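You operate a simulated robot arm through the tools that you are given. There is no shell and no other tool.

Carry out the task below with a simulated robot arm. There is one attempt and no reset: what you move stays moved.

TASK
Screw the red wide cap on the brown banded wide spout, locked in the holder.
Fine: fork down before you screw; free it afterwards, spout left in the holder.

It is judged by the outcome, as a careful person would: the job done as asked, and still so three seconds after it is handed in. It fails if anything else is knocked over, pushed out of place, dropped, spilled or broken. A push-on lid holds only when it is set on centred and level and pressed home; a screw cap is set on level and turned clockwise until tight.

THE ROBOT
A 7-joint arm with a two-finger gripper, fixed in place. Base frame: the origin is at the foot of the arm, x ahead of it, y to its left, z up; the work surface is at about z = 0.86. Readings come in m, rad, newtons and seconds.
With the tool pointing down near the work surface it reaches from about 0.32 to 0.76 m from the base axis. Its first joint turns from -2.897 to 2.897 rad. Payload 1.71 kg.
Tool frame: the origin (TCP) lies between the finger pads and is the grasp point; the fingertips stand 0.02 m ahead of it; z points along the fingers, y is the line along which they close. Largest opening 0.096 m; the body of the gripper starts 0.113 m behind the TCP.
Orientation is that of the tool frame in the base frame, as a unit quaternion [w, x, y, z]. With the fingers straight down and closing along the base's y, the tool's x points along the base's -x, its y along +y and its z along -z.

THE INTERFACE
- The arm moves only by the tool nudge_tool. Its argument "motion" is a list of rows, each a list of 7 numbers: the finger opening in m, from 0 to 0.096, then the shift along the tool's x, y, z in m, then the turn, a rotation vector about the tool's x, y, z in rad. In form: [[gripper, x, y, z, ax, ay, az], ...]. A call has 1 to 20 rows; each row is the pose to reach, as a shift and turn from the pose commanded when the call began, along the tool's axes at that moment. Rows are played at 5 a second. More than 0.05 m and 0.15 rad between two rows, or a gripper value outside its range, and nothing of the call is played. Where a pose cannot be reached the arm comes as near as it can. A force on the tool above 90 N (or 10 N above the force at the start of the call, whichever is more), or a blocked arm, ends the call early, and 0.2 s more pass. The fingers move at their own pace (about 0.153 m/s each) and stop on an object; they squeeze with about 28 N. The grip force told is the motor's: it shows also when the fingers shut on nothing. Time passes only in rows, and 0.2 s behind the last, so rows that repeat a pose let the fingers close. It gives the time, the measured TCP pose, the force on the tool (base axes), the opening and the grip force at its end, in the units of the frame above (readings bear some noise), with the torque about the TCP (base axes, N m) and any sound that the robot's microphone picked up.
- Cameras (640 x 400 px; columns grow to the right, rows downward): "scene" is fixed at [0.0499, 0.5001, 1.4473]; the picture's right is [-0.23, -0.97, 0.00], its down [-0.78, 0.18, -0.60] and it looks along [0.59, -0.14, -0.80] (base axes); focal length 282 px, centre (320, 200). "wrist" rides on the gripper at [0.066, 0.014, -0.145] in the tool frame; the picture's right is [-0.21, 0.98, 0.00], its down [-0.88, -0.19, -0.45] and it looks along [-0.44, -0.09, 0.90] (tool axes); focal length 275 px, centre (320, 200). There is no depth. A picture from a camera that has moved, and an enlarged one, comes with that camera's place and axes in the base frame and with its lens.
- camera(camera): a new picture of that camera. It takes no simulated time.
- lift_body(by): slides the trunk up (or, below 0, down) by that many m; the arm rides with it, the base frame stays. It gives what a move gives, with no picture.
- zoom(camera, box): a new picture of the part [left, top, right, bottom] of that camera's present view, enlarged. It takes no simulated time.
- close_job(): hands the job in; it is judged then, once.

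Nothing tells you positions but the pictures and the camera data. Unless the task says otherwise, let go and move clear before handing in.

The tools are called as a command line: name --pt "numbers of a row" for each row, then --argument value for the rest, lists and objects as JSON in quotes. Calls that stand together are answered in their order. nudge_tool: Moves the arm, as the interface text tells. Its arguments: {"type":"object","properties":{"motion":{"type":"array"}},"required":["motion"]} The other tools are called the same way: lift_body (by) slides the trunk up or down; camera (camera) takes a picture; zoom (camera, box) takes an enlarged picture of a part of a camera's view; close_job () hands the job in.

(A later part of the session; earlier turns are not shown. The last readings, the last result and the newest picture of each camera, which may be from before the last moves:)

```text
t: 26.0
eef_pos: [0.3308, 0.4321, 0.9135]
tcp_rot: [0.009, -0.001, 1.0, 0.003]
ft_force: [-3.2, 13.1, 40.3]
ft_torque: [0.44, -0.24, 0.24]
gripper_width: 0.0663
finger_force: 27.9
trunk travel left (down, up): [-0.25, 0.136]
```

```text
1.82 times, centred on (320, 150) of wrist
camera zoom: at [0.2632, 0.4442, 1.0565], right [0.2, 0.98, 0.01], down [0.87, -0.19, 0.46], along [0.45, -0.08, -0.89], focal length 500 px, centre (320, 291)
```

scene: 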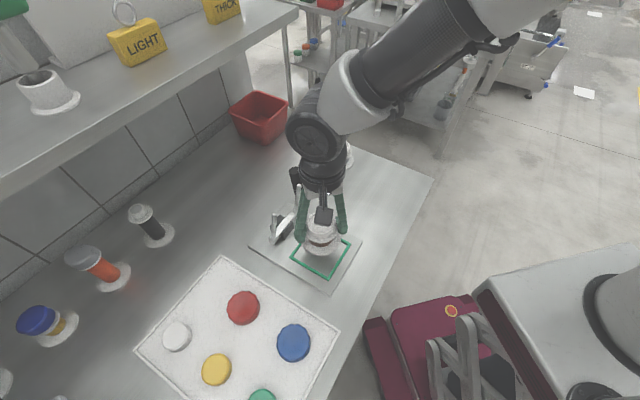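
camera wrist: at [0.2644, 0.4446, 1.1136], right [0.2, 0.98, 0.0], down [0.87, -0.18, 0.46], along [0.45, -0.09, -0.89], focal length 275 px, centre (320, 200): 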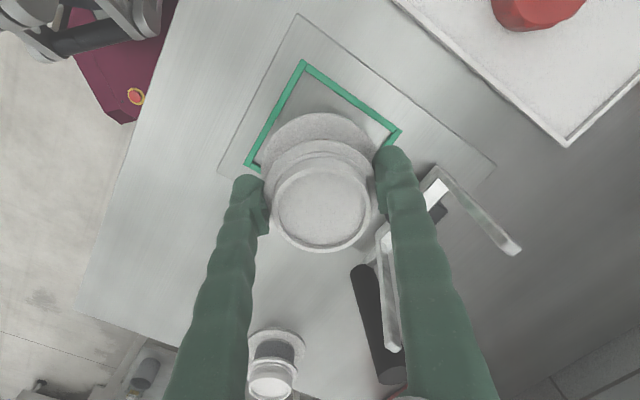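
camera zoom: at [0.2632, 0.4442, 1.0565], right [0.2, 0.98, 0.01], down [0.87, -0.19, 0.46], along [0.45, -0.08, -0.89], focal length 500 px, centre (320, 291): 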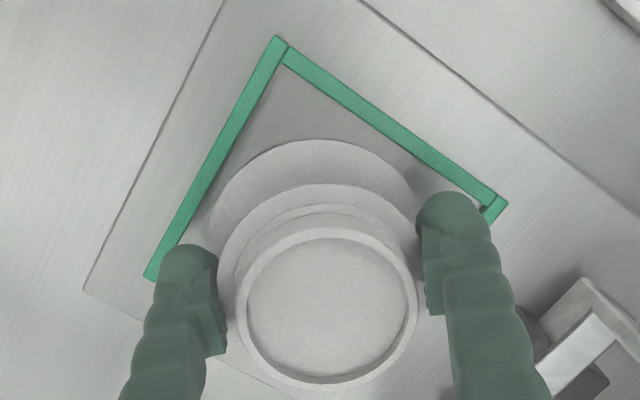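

There's contact at TCP z 0.9135 with about 40 N of push. I'll ease up 3 mm to take the force off and check the seating.

nudge_tool --pt "0.0 0 0 -0.0015 0 0 0" --pt "0.0 0 0 -0.003 0 0 0" --pt "0.0 0 0 -0.003 0 0 0"

zoom --camera "scene" --box '[270, 200, 370, 290]'

zoom --camera "wrist" --box '[190, 40, 450, 260]'

```text
t: 26.8
eef_pos: [0.3308, 0.4289, 0.9123]
tcp_rot: [0.007, 0.0, 1.0, 0.0]
ft_force: [-1.2, 7.8, 21.4]
ft_torque: [0.34, -0.37, 0.17]
gripper_width: 0.0661
finger_force: 28.2
trunk travel left (down, up): [-0.25, 0.136]
```

```text
4.44 times, centred on (320, 245) of scene
camera zoom: at [0.0499, 0.5001, 1.4473], right [-0.23, -0.97, 0.0], down [-0.78, 0.18, -0.6], along [0.59, -0.14, -0.8], focal length 1255 px, centre (320, 0)
```

zoom: 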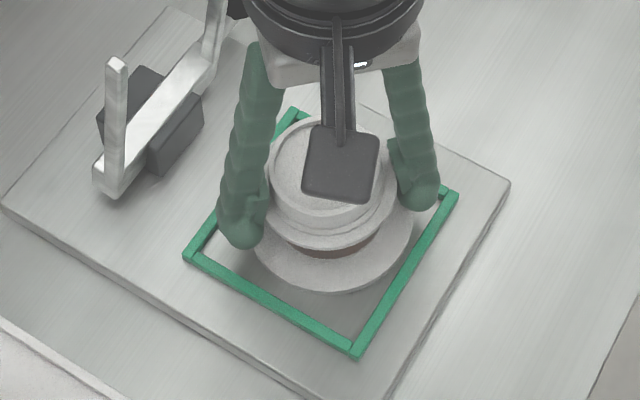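

```text
1.82 times, centred on (320, 150) of wrist
camera zoom: at [0.2643, 0.4426, 1.0568], right [0.21, 0.98, 0.0], down [0.87, -0.18, 0.46], along [0.45, -0.09, -0.89], focal length 500 px, centre (320, 291)
```

zoom: 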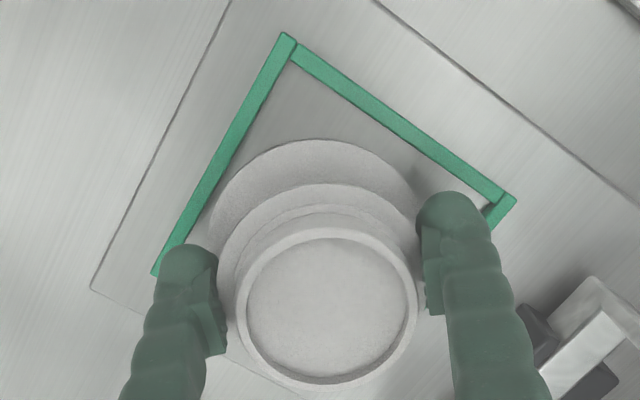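

The flange appears to be riding on the rail on the right-hand (+x, -y) side, with the spout tilted about 4°. I'll lift a few mm, shift away from that rail and look again before lowering.

nudge_tool --pt "0.0 0 0 -0.003 0 0 0" --pt "0.0 0 0 -0.006 0 0 0" --pt "0.0 0 0 -0.008 0 0 0" --pt "0.0 0.0015 0.002 -0.008 0 0 0" --pt "0.0 0.003 0.004 -0.008 0 0 0" --pt "0.0 0.003 0.004 -0.008 0 0 0"

zoom --camera "scene" --box '[270, 200, 370, 290]'

zoom --camera "wrist" --box '[190, 40, 450, 260]'

```text
t: 28.2
eef_pos: [0.3288, 0.4332, 0.9204]
tcp_rot: [0.007, -0.001, 1.0, -0.001]
ft_force: [0.1, 0.5, -0.8]
ft_torque: [0.0, -0.03, -0.01]
gripper_width: 0.066
finger_force: 27.7
trunk travel left (down, up): [-0.25, 0.136]
```

```text
4.44 times, centred on (320, 245) of scene
camera zoom: at [0.0499, 0.5001, 1.4473], right [-0.23, -0.97, 0.0], down [-0.78, 0.18, -0.6], along [0.59, -0.14, -0.8], focal length 1255 px, centre (320, 0)
```

zoom: 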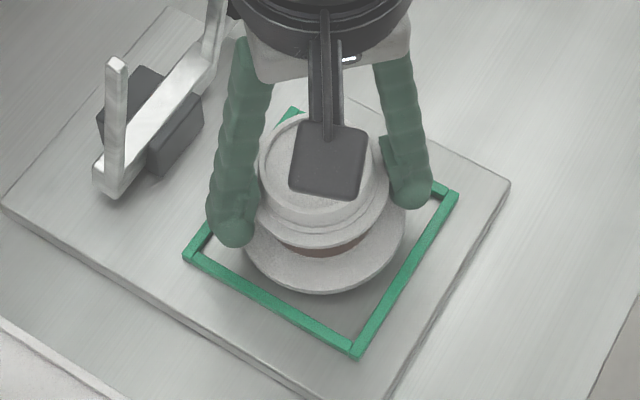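

```text
1.82 times, centred on (320, 150) of wrist
camera zoom: at [0.2625, 0.4474, 1.0646], right [0.21, 0.98, 0.0], down [0.87, -0.18, 0.46], along [0.45, -0.09, -0.89], focal length 500 px, centre (320, 291)
```

zoom: 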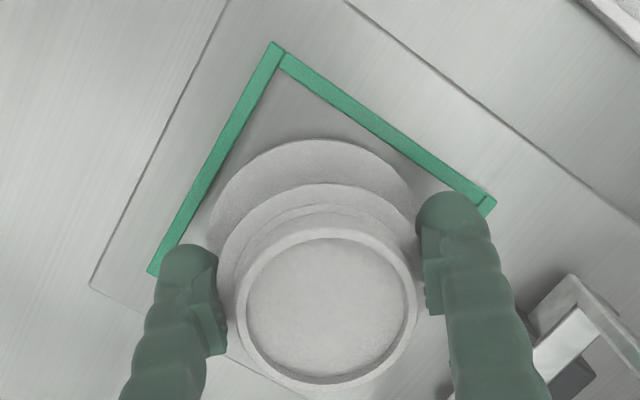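

With the spout's present tilt, its flange is now centred on the nest. I'm lowering again in small steps.

nudge_tool --pt "0.0 0 0 0.003 0 0 0" --pt "0.0 0 0 0.005 0 0 0" --pt "0.0 0 0 0.007 0 0 0" --pt "0.0 0 0 0.0085 0 0 0" --pt "0.0 0 0 0.01 0 0 0" --pt "0.0 0 0 0.01 0 0 0"

zoom --camera "scene" --box '[270, 200, 370, 290]'

zoom --camera "wrist" --box '[190, 40, 450, 260]'

```text
t: 29.6
eef_pos: [0.3292, 0.4338, 0.9136]
tcp_rot: [0.009, 0.0, 1.0, 0.002]
ft_force: [1.6, -2.0, 22.5]
ft_torque: [0.72, 0.38, -0.01]
gripper_width: 0.0662
finger_force: 28.0
trunk travel left (down, up): [-0.25, 0.136]
```

```text
4.44 times, centred on (320, 245) of scene
camera zoom: at [0.0499, 0.5001, 1.4473], right [-0.23, -0.97, 0.0], down [-0.78, 0.18, -0.6], along [0.59, -0.14, -0.8], focal length 1255 px, centre (320, 0)
```

zoom: 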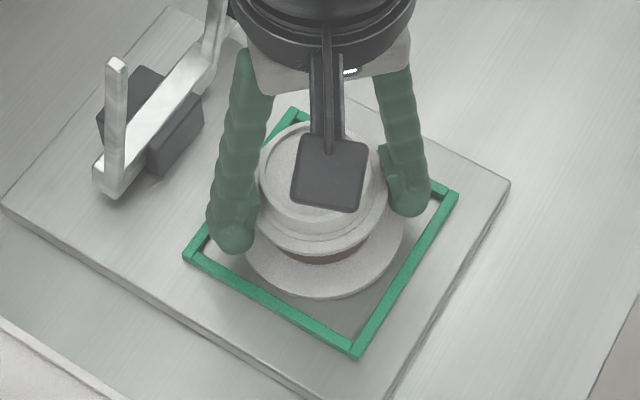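

```text
1.82 times, centred on (320, 150) of wrist
camera zoom: at [0.2623, 0.4471, 1.0565], right [0.21, 0.98, 0.01], down [0.87, -0.19, 0.46], along [0.45, -0.09, -0.89], focal length 500 px, centre (320, 291)
```

zoom: 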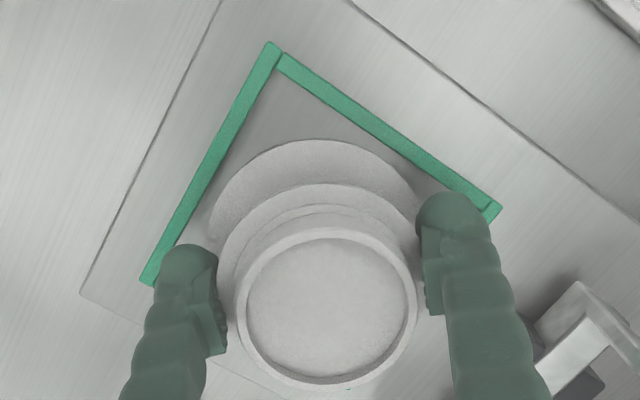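

The contact is still lopsided, and the gaps show the flange is a few mm too close to the hidden +u rail. I'll lift, shift by (-3, +2) mm and lower again.

nudge_tool --pt "0.0 0 0 -0.004 0 0 0" --pt "0.0 0 0 -0.008 0 0 0" --pt "0.0 0.0015 0.001 -0.008 0 0 0" --pt "0.0 0.0033 0.002 -0.008 0 0 0" --pt "0.0 0.0033 0.002 -0.005 0 0 0" --pt "0.0 0.0033 0.002 -0.002 0 0 0" --pt "0.0 0.0033 0.002 -0.002 0 0 0"

zoom --camera "scene" --box '[270, 200, 370, 290]'

zoom --camera "wrist" --box '[190, 40, 450, 260]'

```text
t: 31.2
eef_pos: [0.3264, 0.437, 0.9122]
tcp_rot: [0.007, -0.001, 1.0, 0.001]
ft_force: [-0.1, -1.0, -0.3]
ft_torque: [0.03, 0.02, 0.01]
gripper_width: 0.0658
finger_force: 28.0
trunk travel left (down, up): [-0.25, 0.136]
```

```text
4.44 times, centred on (320, 245) of scene
camera zoom: at [0.0499, 0.5001, 1.4473], right [-0.23, -0.97, 0.0], down [-0.78, 0.18, -0.6], along [0.59, -0.14, -0.8], focal length 1255 px, centre (320, 0)
```

zoom: 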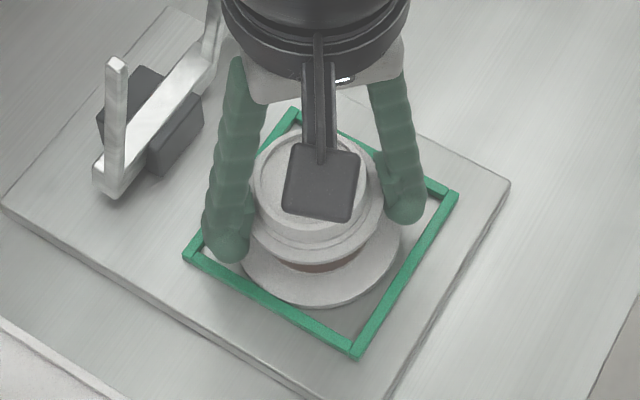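

```text
1.82 times, centred on (320, 150) of wrist
camera zoom: at [0.2589, 0.4507, 1.057], right [0.21, 0.98, 0.0], down [0.87, -0.18, 0.46], along [0.45, -0.09, -0.89], focal length 500 px, centre (320, 291)
```

zoom: 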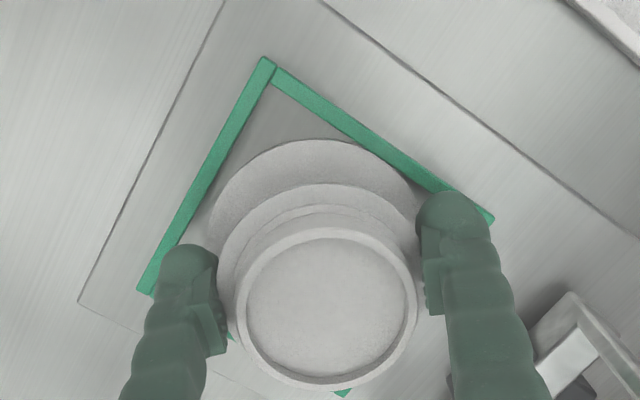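

It's now lower than before with no contact force, so the flange is inside the rails. Continuing down slowly.

nudge_tool --pt "0.0 -0.0005 0 0.001 0 0 0" --pt "0.0 -0.0005 0 0.002 0 0 0" --pt "0.0 -0.0005 0 0.003 0 0 0" --pt "0.0 -0.0005 0 0.004 0 0 0" --pt "0.0 -0.0005 0 0.004 0 0 0"

zoom --camera "scene" --box '[270, 200, 370, 290]'

```text
t: 32.4
eef_pos: [0.3252, 0.4357, 0.9092]
tcp_rot: [0.008, -0.001, 1.0, 0.001]
ft_force: [4.5, -4.8, 24.1]
ft_torque: [0.49, 0.37, 0.0]
gripper_width: 0.0669
finger_force: 28.1
trunk travel left (down, up): [-0.25, 0.136]
```

```text
4.44 times, centred on (320, 245) of scene
camera zoom: at [0.0499, 0.5001, 1.4473], right [-0.23, -0.97, 0.0], down [-0.78, 0.18, -0.6], along [0.59, -0.14, -0.8], focal length 1255 px, centre (320, 0)
```

zoom: 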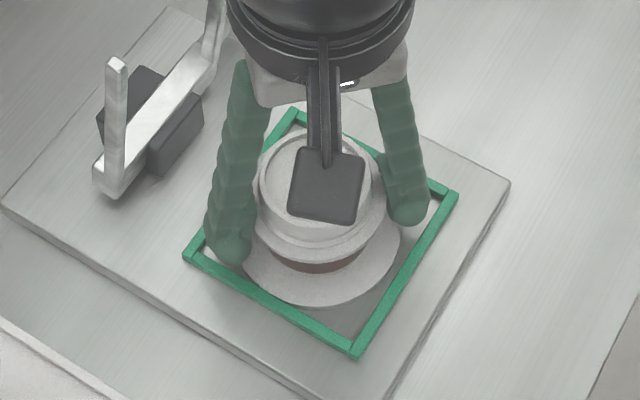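

The low side of the flange is touching the plate inside the rails. I'll take off the load and open so the spout drops the last few mm level.

nudge_tool --pt "0.0 0 0 -0.0015 0 0 0" --pt "0.0 0 0 -0.0015 0 0 0" --pt "0.06 0 0 -0.0015 0 0 0" --pt "0.068 0 0 -0.0015 0 0 0" --pt "0.072 0 0 -0.0015 0 0 0" --pt "0.078 0 0 -0.0015 0 0 0" --pt "0.084 0 0 -0.0015 0 0 0" --pt "0.084 0 0 -0.0015 0 0 0"

zoom --camera "scene" --box '[270, 200, 370, 290]'

zoom --camera "wrist" --box '[190, 40, 450, 260]'

```text
t: 34.2
eef_pos: [0.3255, 0.4361, 0.9096]
tcp_rot: [0.006, -0.001, 1.0, 0.0]
ft_force: [0.1, -0.7, -0.1]
ft_torque: [0.02, 0.03, 0.0]
gripper_width: 0.084
finger_force: 0.0
trunk travel left (down, up): [-0.25, 0.136]
```

```text
4.44 times, centred on (320, 245) of scene
camera zoom: at [0.0499, 0.5001, 1.4473], right [-0.23, -0.97, 0.0], down [-0.78, 0.18, -0.6], along [0.59, -0.14, -0.8], focal length 1255 px, centre (320, 0)
```

zoom: 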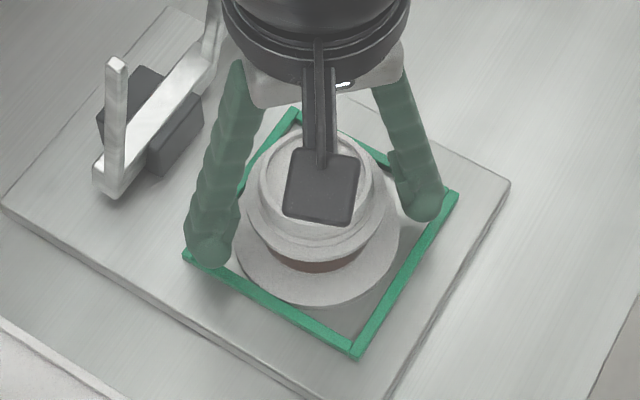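

```text
1.82 times, centred on (320, 150) of wrist
camera zoom: at [0.2591, 0.4505, 1.0535], right [0.2, 0.98, 0.0], down [0.87, -0.18, 0.46], along [0.45, -0.09, -0.89], focal length 500 px, centre (320, 291)
```

zoom: 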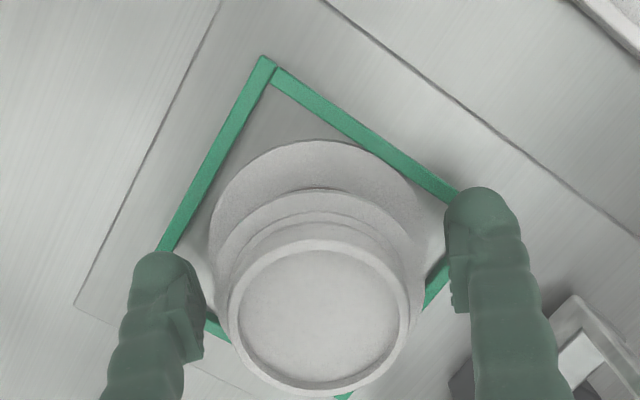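

The spout now sits flat inside the nest, but hard against the -u rail. The fork tines need it centred to clear the collar, so I'll re-grip lightly, slide it 4 mm towards centre and release.

nudge_tool --pt "0.076 0 0 0 0 0 0" --pt "0.07 0 0 0 0 0 0" --pt "0.066 0 0 0 0 0 0" --pt "0.06 0 0 0 0 0 0" --pt "0.06 0 0 0 0 0 0" --pt "0.06 -0.001 -0.001 0 0 0 0" --pt "0.06 -0.002 -0.002 0 0 0 0" --pt "0.06 -0.003 -0.003 0 0 0 0" --pt "0.06 -0.003 -0.003 0 0 0 0"

zoom --camera "scene" --box '[270, 200, 370, 290]'

zoom --camera "wrist" --box '[190, 40, 450, 260]'

```text
t: 36.2
eef_pos: [0.3287, 0.4338, 0.9088]
tcp_rot: [0.007, -0.001, 1.0, 0.0]
ft_force: [-3.1, -1.6, -0.3]
ft_torque: [0.03, 0.11, 0.08]
gripper_width: 0.0664
finger_force: 28.4
trunk travel left (down, up): [-0.25, 0.136]
```

```text
4.44 times, centred on (320, 245) of scene
camera zoom: at [0.0499, 0.5001, 1.4473], right [-0.23, -0.97, 0.0], down [-0.78, 0.18, -0.6], along [0.59, -0.14, -0.8], focal length 1255 px, centre (320, 0)
```

zoom: 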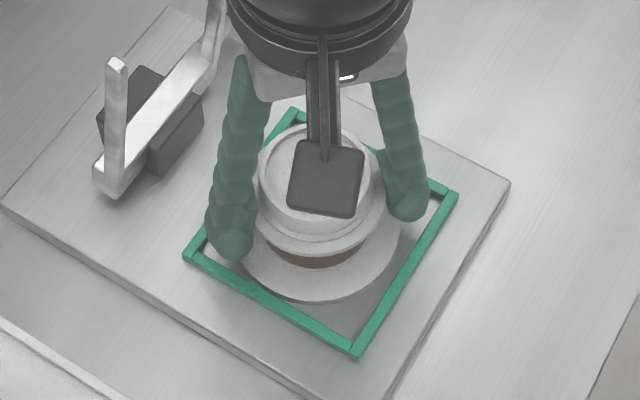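

```text
1.82 times, centred on (320, 150) of wrist
camera zoom: at [0.2616, 0.4484, 1.0538], right [0.2, 0.98, 0.0], down [0.87, -0.18, 0.46], along [0.45, -0.09, -0.89], focal length 500 px, centre (320, 291)
```

zoom: 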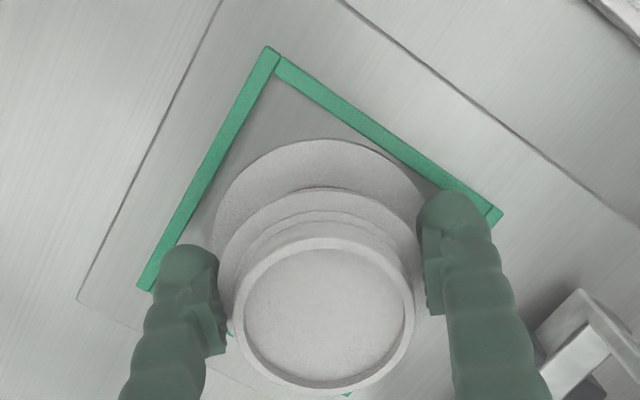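

It moved part of the way; the spout centre is at about (0.333, 0.435) against the nest at (0.3345, 0.432). One more small slide.

nudge_tool --pt "0.06 -0.0008 -0.001 0 0 0 0" --pt "0.06 -0.0015 -0.002 0 0 0 0" --pt "0.06 -0.0015 -0.003 0 0 0 0" --pt "0.06 -0.0015 -0.003 0 0 0 0" --pt "0.066 -0.0015 -0.003 0 0 0 0" --pt "0.072 -0.0015 -0.003 0 0 0 0" --pt "0.08 -0.0015 -0.003 0 0 0 0" --pt "0.08 -0.0015 -0.003 0 0 0 0"

zoom --camera "scene" --box '[270, 200, 370, 290]'

zoom --camera "wrist" --box '[190, 40, 450, 260]'

```text
t: 38.0
eef_pos: [0.3303, 0.4297, 0.9094]
tcp_rot: [0.007, -0.001, 1.0, 0.001]
ft_force: [0.3, -0.8, -0.5]
ft_torque: [0.02, 0.0, -0.07]
gripper_width: 0.0798
finger_force: 0.1
trunk travel left (down, up): [-0.25, 0.136]
```

```text
4.44 times, centred on (320, 245) of scene
camera zoom: at [0.0499, 0.5001, 1.4473], right [-0.23, -0.97, 0.0], down [-0.78, 0.18, -0.6], along [0.59, -0.14, -0.8], focal length 1255 px, centre (320, 0)
```

zoom: 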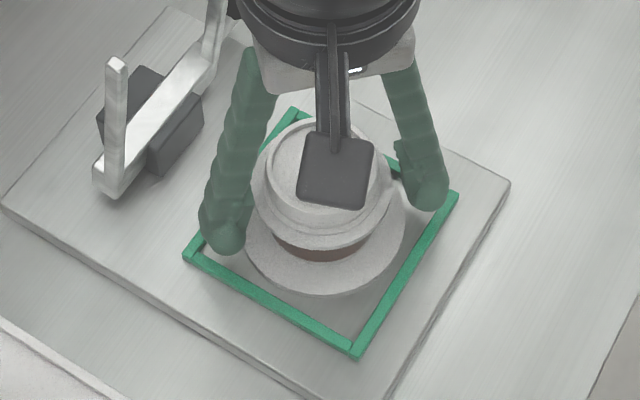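

```text
1.82 times, centred on (320, 150) of wrist
camera zoom: at [0.264, 0.4446, 1.0539], right [0.21, 0.98, 0.0], down [0.87, -0.18, 0.46], along [0.45, -0.09, -0.89], focal length 500 px, centre (320, 291)
```

zoom: 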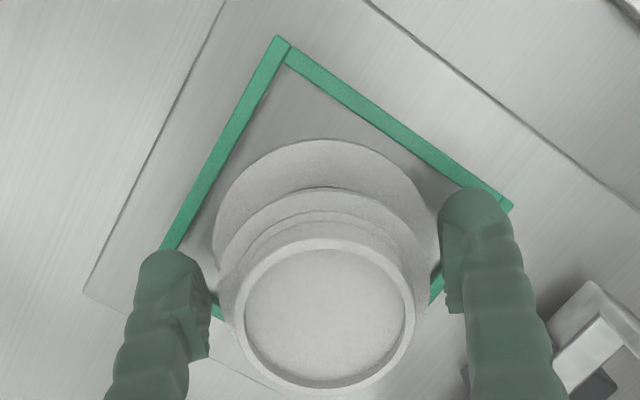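

The spout is well centred in the nest with even gaps. Next I'll rise clear of it and level the small tool tilt before dealing with the fork handle.

nudge_tool --pt "0.084 0 0 -0.01 0 0 0" --pt "0.084 0 0 -0.03 0 0 0" --pt "0.084 0 0 -0.06 0 0 0" --pt "0.084 0 0 -0.09 0 0.007 0" --pt "0.084 0 0 -0.12 0 0.013 0" --pt "0.084 0 0 -0.15 0 0.013 0" --pt "0.084 0 0 -0.15 0 0.013 0"

camera --camera "wrist"

zoom --camera "scene" --box '[230, 150, 390, 300]'

```text
t: 39.6
eef_pos: [0.3282, 0.4301, 1.0581]
tcp_rot: [0.0, -0.001, 1.0, 0.001]
ft_force: [-0.2, 0.2, -0.5]
ft_torque: [0.01, -0.01, 0.0]
gripper_width: 0.0838
finger_force: 0.1
trunk travel left (down, up): [-0.25, 0.136]
```

```text
taken
camera wrist: at [0.2643, 0.444, 1.2037], right [0.2, 0.98, 0.0], down [0.88, -0.18, 0.45], along [0.44, -0.09, -0.9], focal length 275 px, centre (320, 200)
```

wrist: 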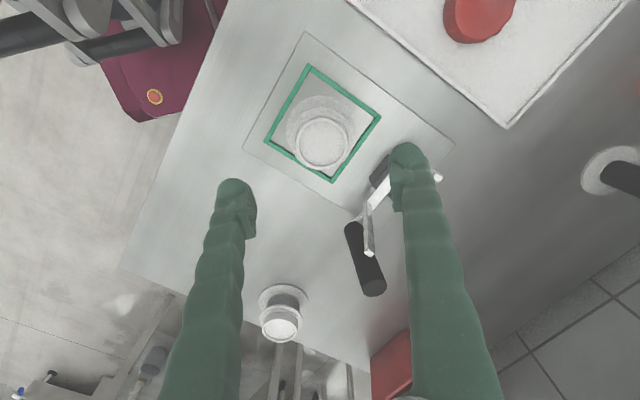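

```text
2.67 times, centred on (310, 225) of scene
camera zoom: at [0.0499, 0.5001, 1.4473], right [-0.23, -0.97, 0.0], down [-0.78, 0.18, -0.6], along [0.59, -0.14, -0.8], focal length 753 px, centre (347, 133)
```

zoom: 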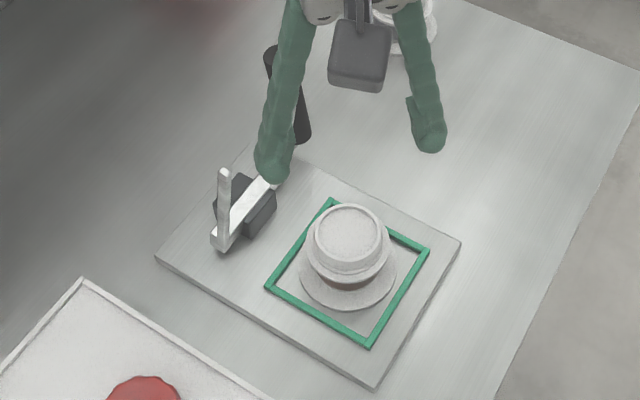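

The spout stands upright in the nest and the tool is level. I'll zoom in on the nest and fork from this angle.

zoom --camera "wrist" --box '[230, 20, 480, 310]'

zoom --camera "wrist" --box '[250, 50, 390, 190]'

```text
1.38 times, centred on (355, 165) of wrist
camera zoom: at [0.2643, 0.444, 1.2037], right [0.2, 0.98, 0.0], down [0.88, -0.18, 0.45], along [0.44, -0.09, -0.9], focal length 380 px, centre (272, 248)
```

zoom: 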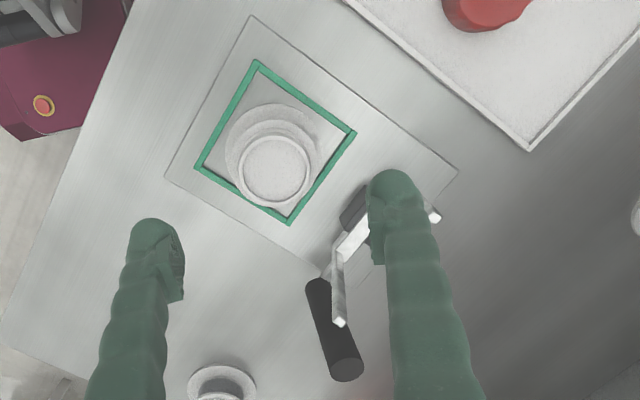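

```text
2.86 times, centred on (320, 120) of wrist
camera zoom: at [0.2643, 0.444, 1.2037], right [0.2, 0.98, 0.0], down [0.88, -0.18, 0.45], along [0.44, -0.09, -0.9], focal length 786 px, centre (320, 429)
```

zoom: 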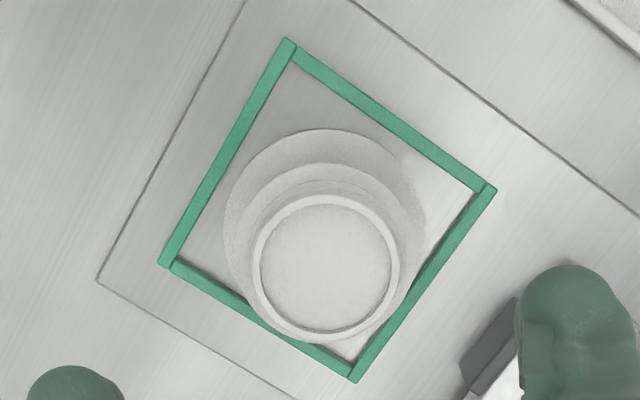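

The spout sits about 3.5 mm too far in +x relative to the nest, enough for a tine to clip the collar. I'll go back down, grip and nudge it to exact centre.

nudge_tool --pt "0.09 -0.003 0.001 0.03 0 0 0" --pt "0.09 -0.006 0.002 0.06 0 0 0" --pt "0.09 -0.0067 0.002 0.09 0 0 0" --pt "0.09 -0.0067 0.002 0.115 0 0 0" --pt "0.09 -0.0067 0.002 0.13 0 0 0" --pt "0.09 -0.0067 0.002 0.14 0 0 0" --pt "0.09 -0.0067 0.002 0.14 0 0 0"

zoom --camera "wrist" --box '[190, 40, 450, 260]'

```text
t: 41.2
eef_pos: [0.3354, 0.4316, 0.9196]
tcp_rot: [0.001, -0.001, 1.0, 0.001]
ft_force: [-0.3, -0.2, -0.2]
ft_torque: [0.03, 0.04, -0.02]
gripper_width: 0.0899
finger_force: 0.0
trunk travel left (down, up): [-0.25, 0.136]
```

```text
1.82 times, centred on (320, 150) of wrist
camera zoom: at [0.2704, 0.4454, 1.0648], right [0.21, 0.98, 0.0], down [0.88, -0.18, 0.45], along [0.44, -0.09, -0.9], focal length 500 px, centre (320, 291)
```

zoom: 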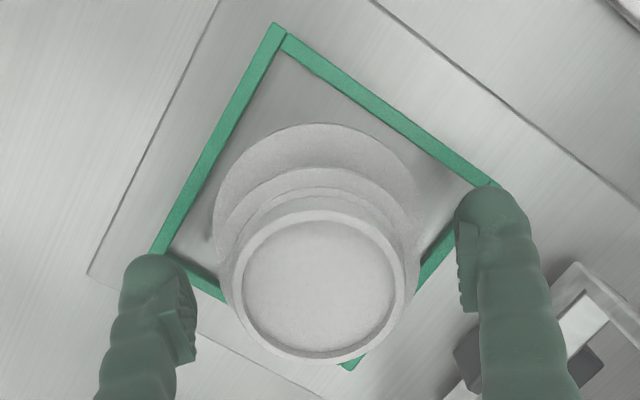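

Measured here, the spout is off by about (+2, -1) mm from nest centre. I'll descend, grip, nudge it by (-2, +1) mm and release.

nudge_tool --pt "0.085 0 0 0.006 0 0 0" --pt "0.08 0 0 0.011 0 0 0" --pt "0.073 0 0 0.011 0 0 0" --pt "0.068 0 0 0.011 0 0 0" --pt "0.064 0 0 0.011 0 0 0" --pt "0.062 0 0 0.011 0 0 0" --pt "0.062 0.001 0.0005 0.011 0 0 0" --pt "0.062 0.002 0.001 0.011 0 0 0" --pt "0.062 0.002 0.001 0.011 0 0 0" --pt "0.062 0.002 0.001 0.011 0 0 0"

zoom --camera "wrist" --box '[190, 40, 450, 260]'

```text
t: 43.4
eef_pos: [0.3345, 0.4336, 0.9089]
tcp_rot: [0.001, -0.001, 1.0, 0.001]
ft_force: [1.0, -3.5, 8.6]
ft_torque: [-0.15, -0.03, -0.07]
gripper_width: 0.0663
finger_force: 28.2
trunk travel left (down, up): [-0.25, 0.136]
```

```text
1.82 times, centred on (320, 150) of wrist
camera zoom: at [0.2681, 0.4472, 1.0546], right [0.21, 0.98, 0.0], down [0.88, -0.19, 0.45], along [0.44, -0.09, -0.9], focal length 500 px, centre (320, 291)
```

zoom: 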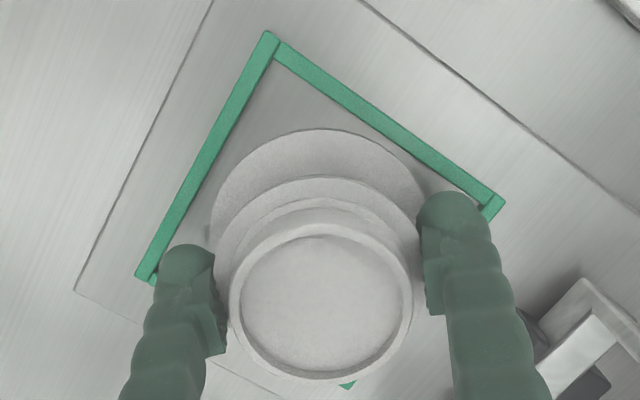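

It's within about 1.5 mm now. I'll make a final tiny correction, release, and rise clear.

nudge_tool --pt "0.062 0 -0.0008 -0.0005 0 0 0" --pt "0.062 0 -0.0012 -0.0005 0 0 0" --pt "0.062 0 -0.0012 -0.0005 0 0 0" --pt "0.067 0 -0.0012 -0.0005 0 0 0" --pt "0.07 0 -0.0012 -0.0005 0 0 0" --pt "0.076 0 -0.0012 -0.0005 0 0 0" --pt "0.084 0 -0.0012 -0.0005 0 0 0" --pt "0.084 0 -0.0012 -0.01 0 0 0" --pt "0.084 0 -0.0012 -0.03 0 0 0" --pt "0.084 0 -0.0012 -0.06 0 0 0" --pt "0.084 0 -0.0012 -0.09 0 0 0" --pt "0.084 0 -0.0012 -0.12 0 0 0" --pt "0.084 0 -0.0012 -0.155 0 0 0" --pt "0.084 0 -0.0012 -0.155 0 0 0"

zoom --camera "wrist" --box '[250, 50, 390, 190]'

zoom --camera "scene" --box '[230, 150, 390, 300]'

```text
t: 46.4
eef_pos: [0.3316, 0.4314, 1.0638]
tcp_rot: [0.0, -0.001, 1.0, 0.0]
ft_force: [0.1, 0.2, -0.4]
ft_torque: [0.02, 0.03, 0.04]
gripper_width: 0.0837
finger_force: 0.1
trunk travel left (down, up): [-0.25, 0.136]
```

```text
2.86 times, centred on (320, 120) of wrist
camera zoom: at [0.2665, 0.4452, 1.209], right [0.2, 0.98, 0.0], down [0.88, -0.18, 0.45], along [0.44, -0.09, -0.9], focal length 786 px, centre (320, 429)
```

zoom: 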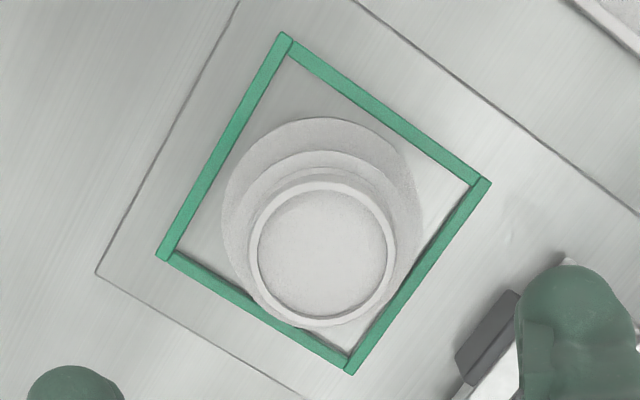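

```text
2.67 times, centred on (310, 225) of scene
camera zoom: at [0.0499, 0.5001, 1.4473], right [-0.23, -0.97, 0.0], down [-0.78, 0.18, -0.6], along [0.59, -0.14, -0.8], focal length 753 px, centre (347, 133)
```

zoom: 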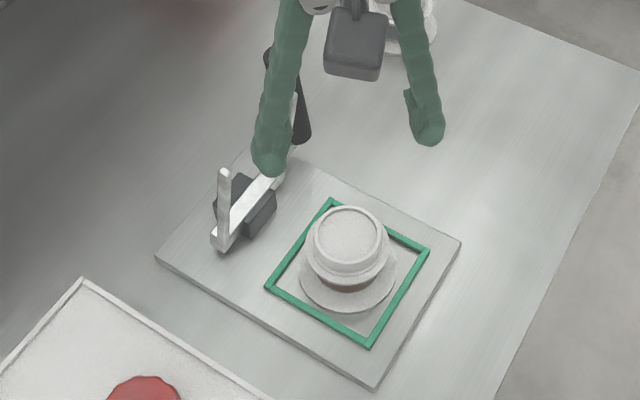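

The spout is evenly centred in the nest. Next I'll go over to the fork handle, turning the gripper 45° so the fingers can straddle the black grip.

nudge_tool --pt "0.08 -0.015 0.003 -0.012 0 0 0" --pt "0.075 -0.035 0.006 -0.016 0 0 -0.11" --pt "0.07 -0.055 0.009 -0.016 0 0 -0.23" --pt "0.065 -0.075 0.0125 -0.016 0 0 -0.35" --pt "0.06 -0.095 0.016 -0.016 0 0 -0.47" --pt "0.055 -0.112 0.019 -0.016 0 0 -0.58" --pt "0.05 -0.127 0.021 -0.016 0 0 -0.69" --pt "0.05 -0.137 0.023 -0.016 0 0 -0.785" --pt "0.05 -0.1395 0.0233 -0.016 0 0 -0.785" --pt "0.05 -0.1395 0.0233 -0.016 0 0 -0.785"

camera --camera "wrist"

camera --camera "scene"

```text
t: 48.6
eef_pos: [0.4728, 0.4562, 1.081]
tcp_rot: [0.001, -0.383, 0.924, 0.0]
ft_force: [-0.6, 0.3, -0.5]
ft_torque: [0.0, -0.02, 0.0]
gripper_width: 0.0498
finger_force: 0.1
trunk travel left (down, up): [-0.25, 0.136]
```

```text
taken
camera wrist: at [0.4183, 0.4193, 1.2248], right [-0.55, 0.84, 0.0], down [0.75, 0.49, 0.45], along [0.37, 0.24, -0.9], focal length 275 px, centre (320, 200)
```

wrist: 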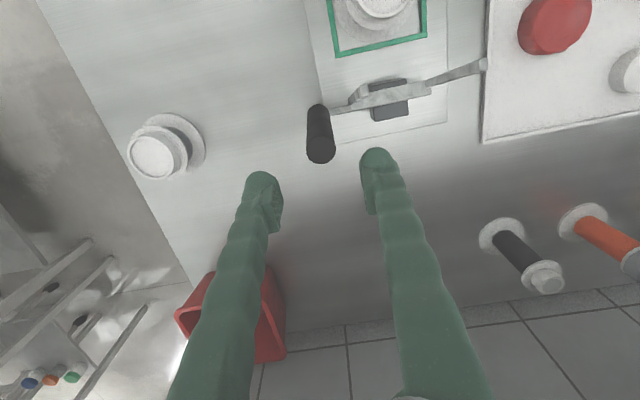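

```text
taken
```

scene: 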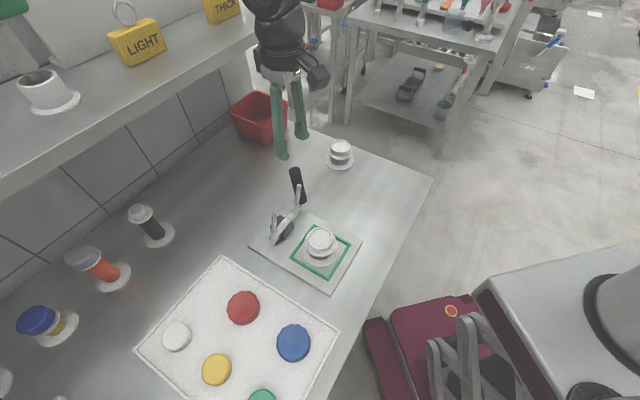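

I'm above the handle area. I'll zoom in to refine the handle and tine positions.

zoom --camera "wrist" --box '[280, 0, 500, 180]'

zoom --camera "scene" --box '[240, 140, 380, 270]'

```text
2.22 times, centred on (390, 90) of wrist
camera zoom: at [0.4183, 0.4193, 1.2248], right [-0.55, 0.84, 0.0], down [0.75, 0.49, 0.45], along [0.37, 0.24, -0.9], focal length 612 px, centre (164, 444)
```

zoom: 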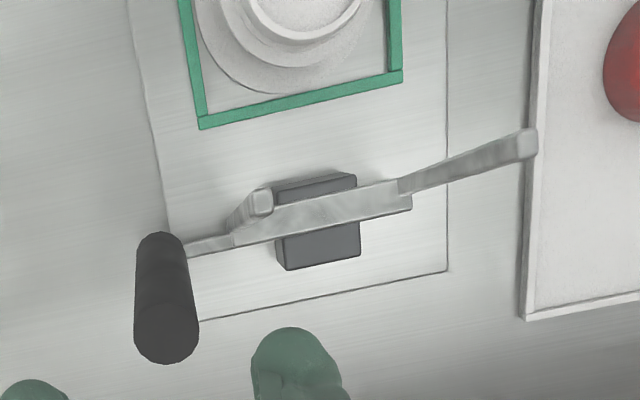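

```text
3.08 times, centred on (310, 205) of scene
camera zoom: at [0.0499, 0.5001, 1.4473], right [-0.23, -0.97, 0.0], down [-0.78, 0.18, -0.6], along [0.59, -0.14, -0.8], focal length 869 px, centre (351, 185)
```

zoom: 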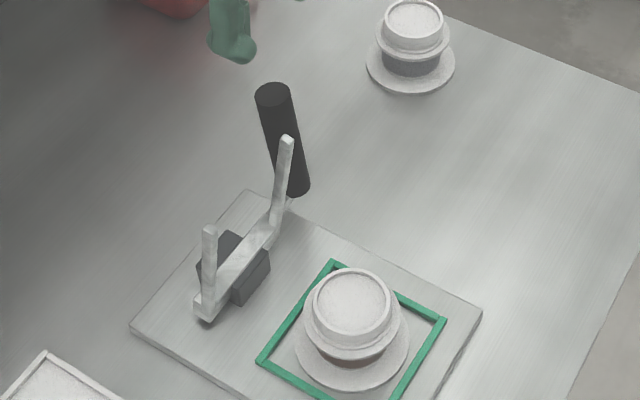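

Handle position confirmed: the tip is near (0.474, 0.4565, 0.992) and it's 25 mm thick. I'll lower the open fingers around its upper part.

nudge_tool --pt "0.05 0.0015 0 0.025 0 0 0" --pt "0.05 0.0025 0 0.05 0 0 0" --pt "0.05 0.0025 0 0.07 0 0 0" --pt "0.05 0.0025 0 0.07 0 0 0"

camera --camera "wrist"

zoom --camera "scene" --box '[240, 110, 360, 250]'

```text
t: 49.6
eef_pos: [0.472, 0.453, 1.0088]
tcp_rot: [0.001, -0.382, 0.924, 0.0]
ft_force: [0.0, -0.8, 1.1]
ft_torque: [0.02, 0.02, 0.01]
gripper_width: 0.0501
finger_force: 0.0
trunk travel left (down, up): [-0.25, 0.136]
```

```text
taken
camera wrist: at [0.4156, 0.417, 1.1547], right [-0.55, 0.84, 0.0], down [0.75, 0.49, 0.45], along [0.37, 0.24, -0.9], focal length 275 px, centre (320, 200)
```

wrist: 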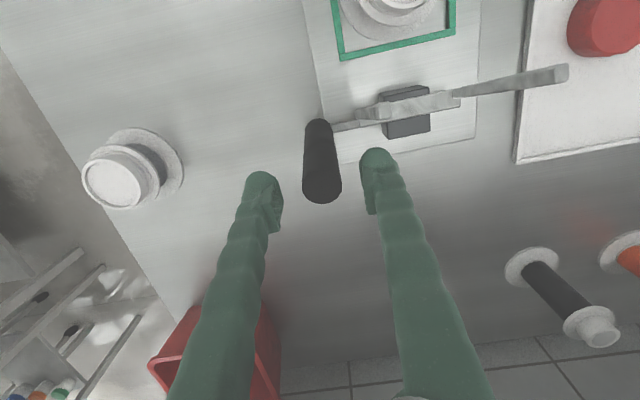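

```text
2.86 times, centred on (300, 180) of scene
camera zoom: at [0.0499, 0.5001, 1.4473], right [-0.23, -0.97, 0.0], down [-0.78, 0.18, -0.6], along [0.59, -0.14, -0.8], focal length 807 px, centre (377, 257)
```

zoom: 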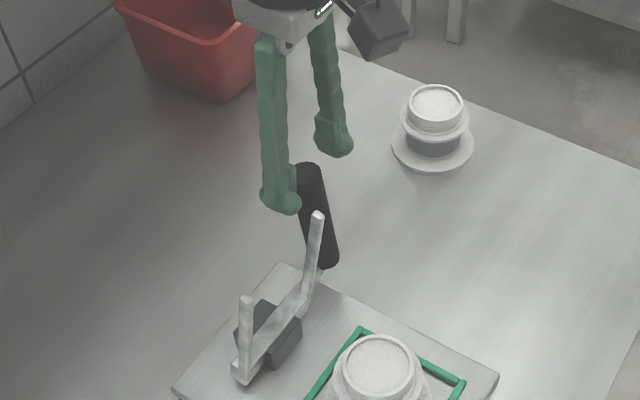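

The handle is centred between the fingers. I'll go down another 37 mm and close on it.

nudge_tool --pt "0.05 0.0 0 0.015 0 0 0" --pt "0.05 0.0005 0 0.03 0 0 0" --pt "0.05 0.001 0 0.037 0 0 0" --pt "0.05 0.001 0 0.037 0 0 0"

zoom --camera "wrist" --box '[200, 60, 480, 260]'

zoom --camera "scene" --box '[240, 110, 360, 250]'

```text
t: 50.6
eef_pos: [0.4711, 0.4522, 0.9723]
tcp_rot: [0.001, -0.383, 0.924, 0.0]
ft_force: [0.5, 0.1, -0.3]
ft_torque: [-0.01, -0.01, -0.02]
gripper_width: 0.0501
finger_force: 0.1
trunk travel left (down, up): [-0.25, 0.136]
```

```text
2.00 times, centred on (340, 160) of wrist
camera zoom: at [0.4154, 0.4161, 1.1179], right [-0.55, 0.84, 0.0], down [0.75, 0.49, 0.45], along [0.37, 0.24, -0.9], focal length 551 px, centre (280, 280)
```

zoom: 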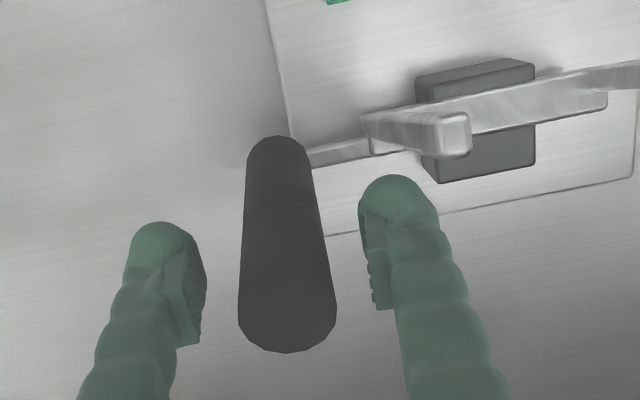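

```text
2.86 times, centred on (300, 180) of scene
camera zoom: at [0.0499, 0.5001, 1.4473], right [-0.23, -0.97, 0.0], down [-0.78, 0.18, -0.6], along [0.59, -0.14, -0.8], focal length 807 px, centre (377, 257)
```

zoom: 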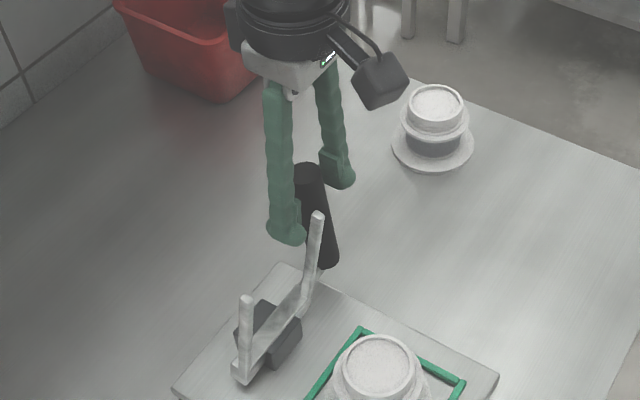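

The handle lies between the pads. Closing on it.

nudge_tool --pt "0.04 0 0 0 0 0 0" --pt "0.032 0 0 0 0 0 0" --pt "0.027 0 0 0 0 0 0" --pt "0.02 0 0 0 0 0 0" --pt "0.01 0 0 0 0 0 0" --pt "0.01 0 0 0 0 0 0"

zoom --camera "scene" --box '[240, 110, 360, 250]'

```text
t: 52.0
eef_pos: [0.4699, 0.4533, 0.9723]
tcp_rot: [0.001, -0.383, 0.924, 0.0]
ft_force: [-3.4, 3.9, -1.2]
ft_torque: [0.05, 0.03, -0.03]
gripper_width: 0.0248
finger_force: 35.1
trunk travel left (down, up): [-0.25, 0.136]
```

```text
2.86 times, centred on (300, 180) of scene
camera zoom: at [0.0499, 0.5001, 1.4473], right [-0.23, -0.97, 0.0], down [-0.78, 0.18, -0.6], along [0.59, -0.14, -0.8], focal length 807 px, centre (377, 257)
```

zoom: 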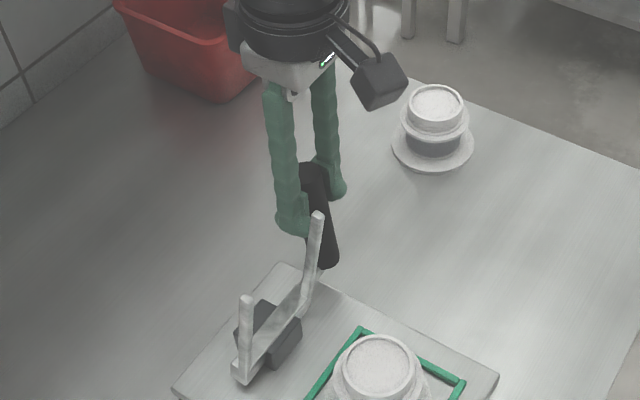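

The handle is gripped (24.8 mm). I'll start swinging it along its arc about the hinge towards the nest, slowly and checking the forces.

nudge_tool --pt "0.01 0.004 0 -0.0004 0 0 0" --pt "0.01 0.008 0 -0.0007 0 0 0" --pt "0.01 0.0119 0 -0.0008 0 0 0" --pt "0.01 0.017 0 -0.0006 0 0 0" --pt "0.01 0.022 0 -0.0002 0 0 0" --pt "0.01 0.0272 0 0.0005 0 0 0" --pt "0.01 0.0272 0 0.0005 0 0 0"

zoom --camera "scene" --box '[240, 110, 380, 270]'

```text
t: 53.6
eef_pos: [0.4511, 0.4354, 0.9722]
tcp_rot: [-0.001, -0.383, 0.924, 0.0]
ft_force: [9.0, 12.0, -6.1]
ft_torque: [0.75, -0.74, 0.0]
gripper_width: 0.0249
finger_force: 35.2
trunk travel left (down, up): [-0.25, 0.136]
```

```text
2.50 times, centred on (310, 190) of scene
camera zoom: at [0.0499, 0.5001, 1.4473], right [-0.23, -0.97, 0.0], down [-0.78, 0.18, -0.6], along [0.59, -0.14, -0.8], focal length 706 px, centre (345, 225)
```

zoom: 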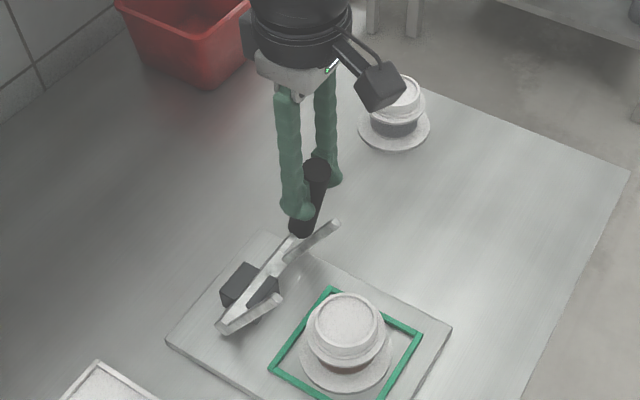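

The fork is swinging over smoothly with moderate resistance. I'll continue along the arc.

nudge_tool --pt "0.01 0.0075 0 0.0017 0 0 0" --pt "0.01 0.0148 0 0.004 0 0 0" --pt "0.01 0.0219 0 0.007 0 0 0" --pt "0.01 0.0287 0 0.0105 0 0 0" --pt "0.01 0.0352 0 0.0146 0 0 0" --pt "0.01 0.0413 0 0.0193 0 0 0" --pt "0.01 0.0413 0 0.0193 0 0 0"

zoom --camera "scene" --box '[240, 110, 380, 270]'

camera --camera "wrist"

```text
t: 55.2
eef_pos: [0.4244, 0.4087, 0.9536]
tcp_rot: [0.002, -0.383, 0.924, 0.002]
ft_force: [19.1, 20.0, -9.2]
ft_torque: [0.79, -0.78, -0.05]
gripper_width: 0.0248
finger_force: 35.0
trunk travel left (down, up): [-0.25, 0.136]
```

```text
2.50 times, centred on (310, 190) of scene
camera zoom: at [0.0499, 0.5001, 1.4473], right [-0.23, -0.97, 0.0], down [-0.78, 0.18, -0.6], along [0.59, -0.14, -0.8], focal length 706 px, centre (345, 225)
```

zoom: 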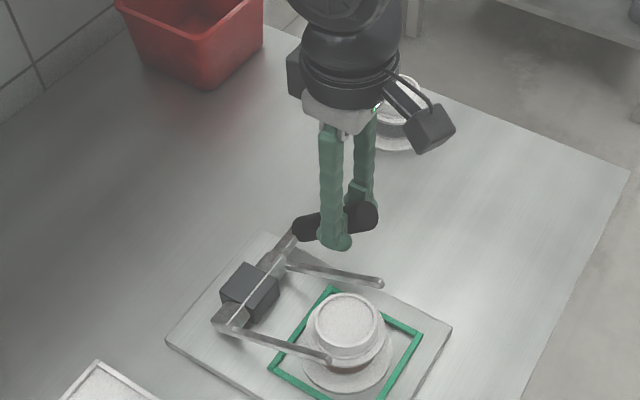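

```text
taken
camera wrist: at [0.3692, 0.3712, 1.0976], right [-0.55, 0.84, 0.0], down [0.75, 0.49, 0.45], along [0.38, 0.25, -0.89], focal length 275 px, centre (320, 200)
```

wrist: 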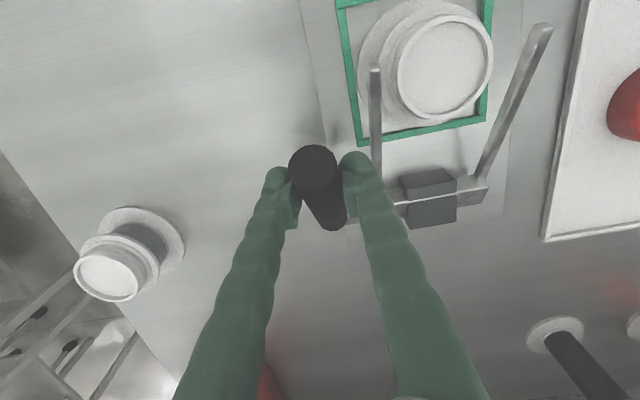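

The tines are now about 30° above horizontal and straddling the spout. I'll go further down, watching the tines against the collar.

nudge_tool --pt "0.01 0.0057 0 0.0051 0 0 0" --pt "0.01 0.0109 0 0.0108 0 0 0" --pt "0.01 0.0155 0 0.0169 0 0 0" --pt "0.01 0.0196 0 0.0234 0 0 0" --pt "0.01 0.0196 0 0.0234 0 0 0"

zoom --camera "scene" --box '[240, 130, 380, 290]'

camera --camera "wrist"

```text
t: 56.4
eef_pos: [0.4124, 0.3963, 0.9289]
tcp_rot: [0.004, -0.383, 0.924, 0.002]
ft_force: [21.8, 22.4, 0.0]
ft_torque: [0.8, -0.84, -0.03]
gripper_width: 0.0249
finger_force: 34.7
trunk travel left (down, up): [-0.25, 0.136]
```

```text
2.50 times, centred on (310, 210) of scene
camera zoom: at [0.0499, 0.5001, 1.4473], right [-0.23, -0.97, 0.0], down [-0.78, 0.18, -0.6], along [0.59, -0.14, -0.8], focal length 706 px, centre (345, 175)
```

zoom: 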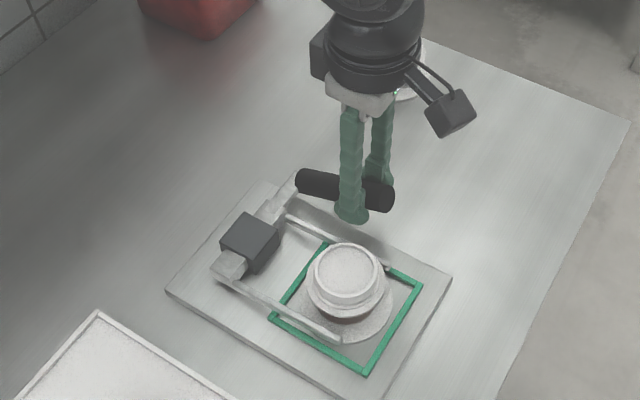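

```text
taken
camera wrist: at [0.3561, 0.3579, 1.0741], right [-0.55, 0.84, 0.0], down [0.75, 0.49, 0.45], along [0.38, 0.25, -0.89], focal length 275 px, centre (320, 200)
```

wrist: 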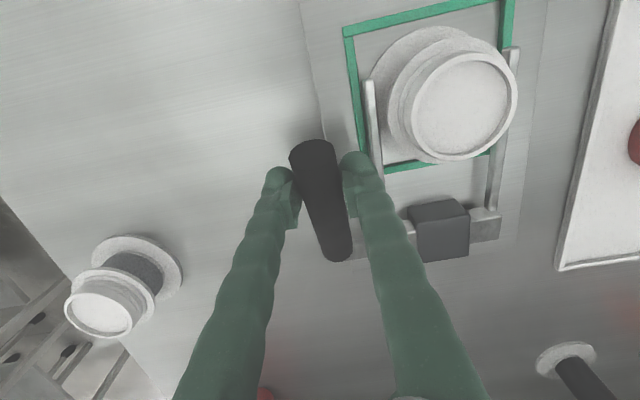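

The tines now lie beside the neck, almost at the flange. I'll zoom in to check before the last bit.

zoom --camera "wrist" --box '[330, 0, 540, 180]'

zoom --camera "scene" --box '[280, 200, 370, 290]'

```text
2.22 times, centred on (435, 90) of wrist
camera zoom: at [0.3561, 0.3579, 1.0741], right [-0.55, 0.84, 0.0], down [0.75, 0.49, 0.45], along [0.38, 0.25, -0.89], focal length 612 px, centre (64, 444)
```

zoom: 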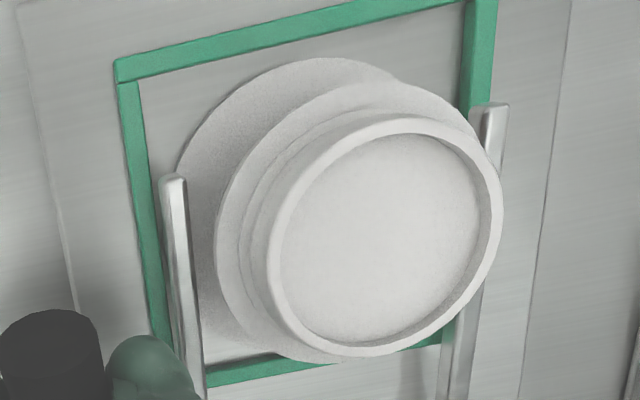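

```text
4.44 times, centred on (325, 245) of scene
camera zoom: at [0.0499, 0.5001, 1.4473], right [-0.23, -0.97, 0.0], down [-0.78, 0.18, -0.6], along [0.59, -0.14, -0.8], focal length 1255 px, centre (298, 0)
```

zoom: 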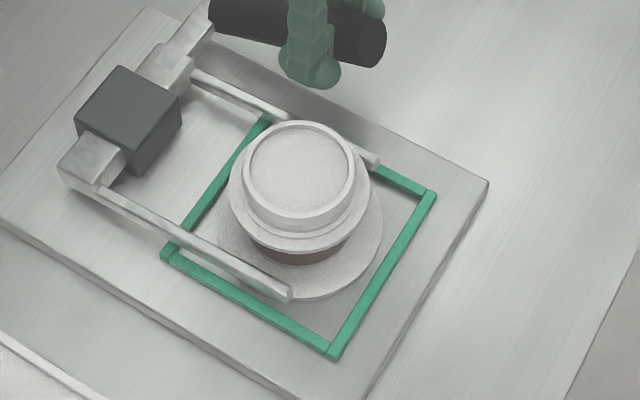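

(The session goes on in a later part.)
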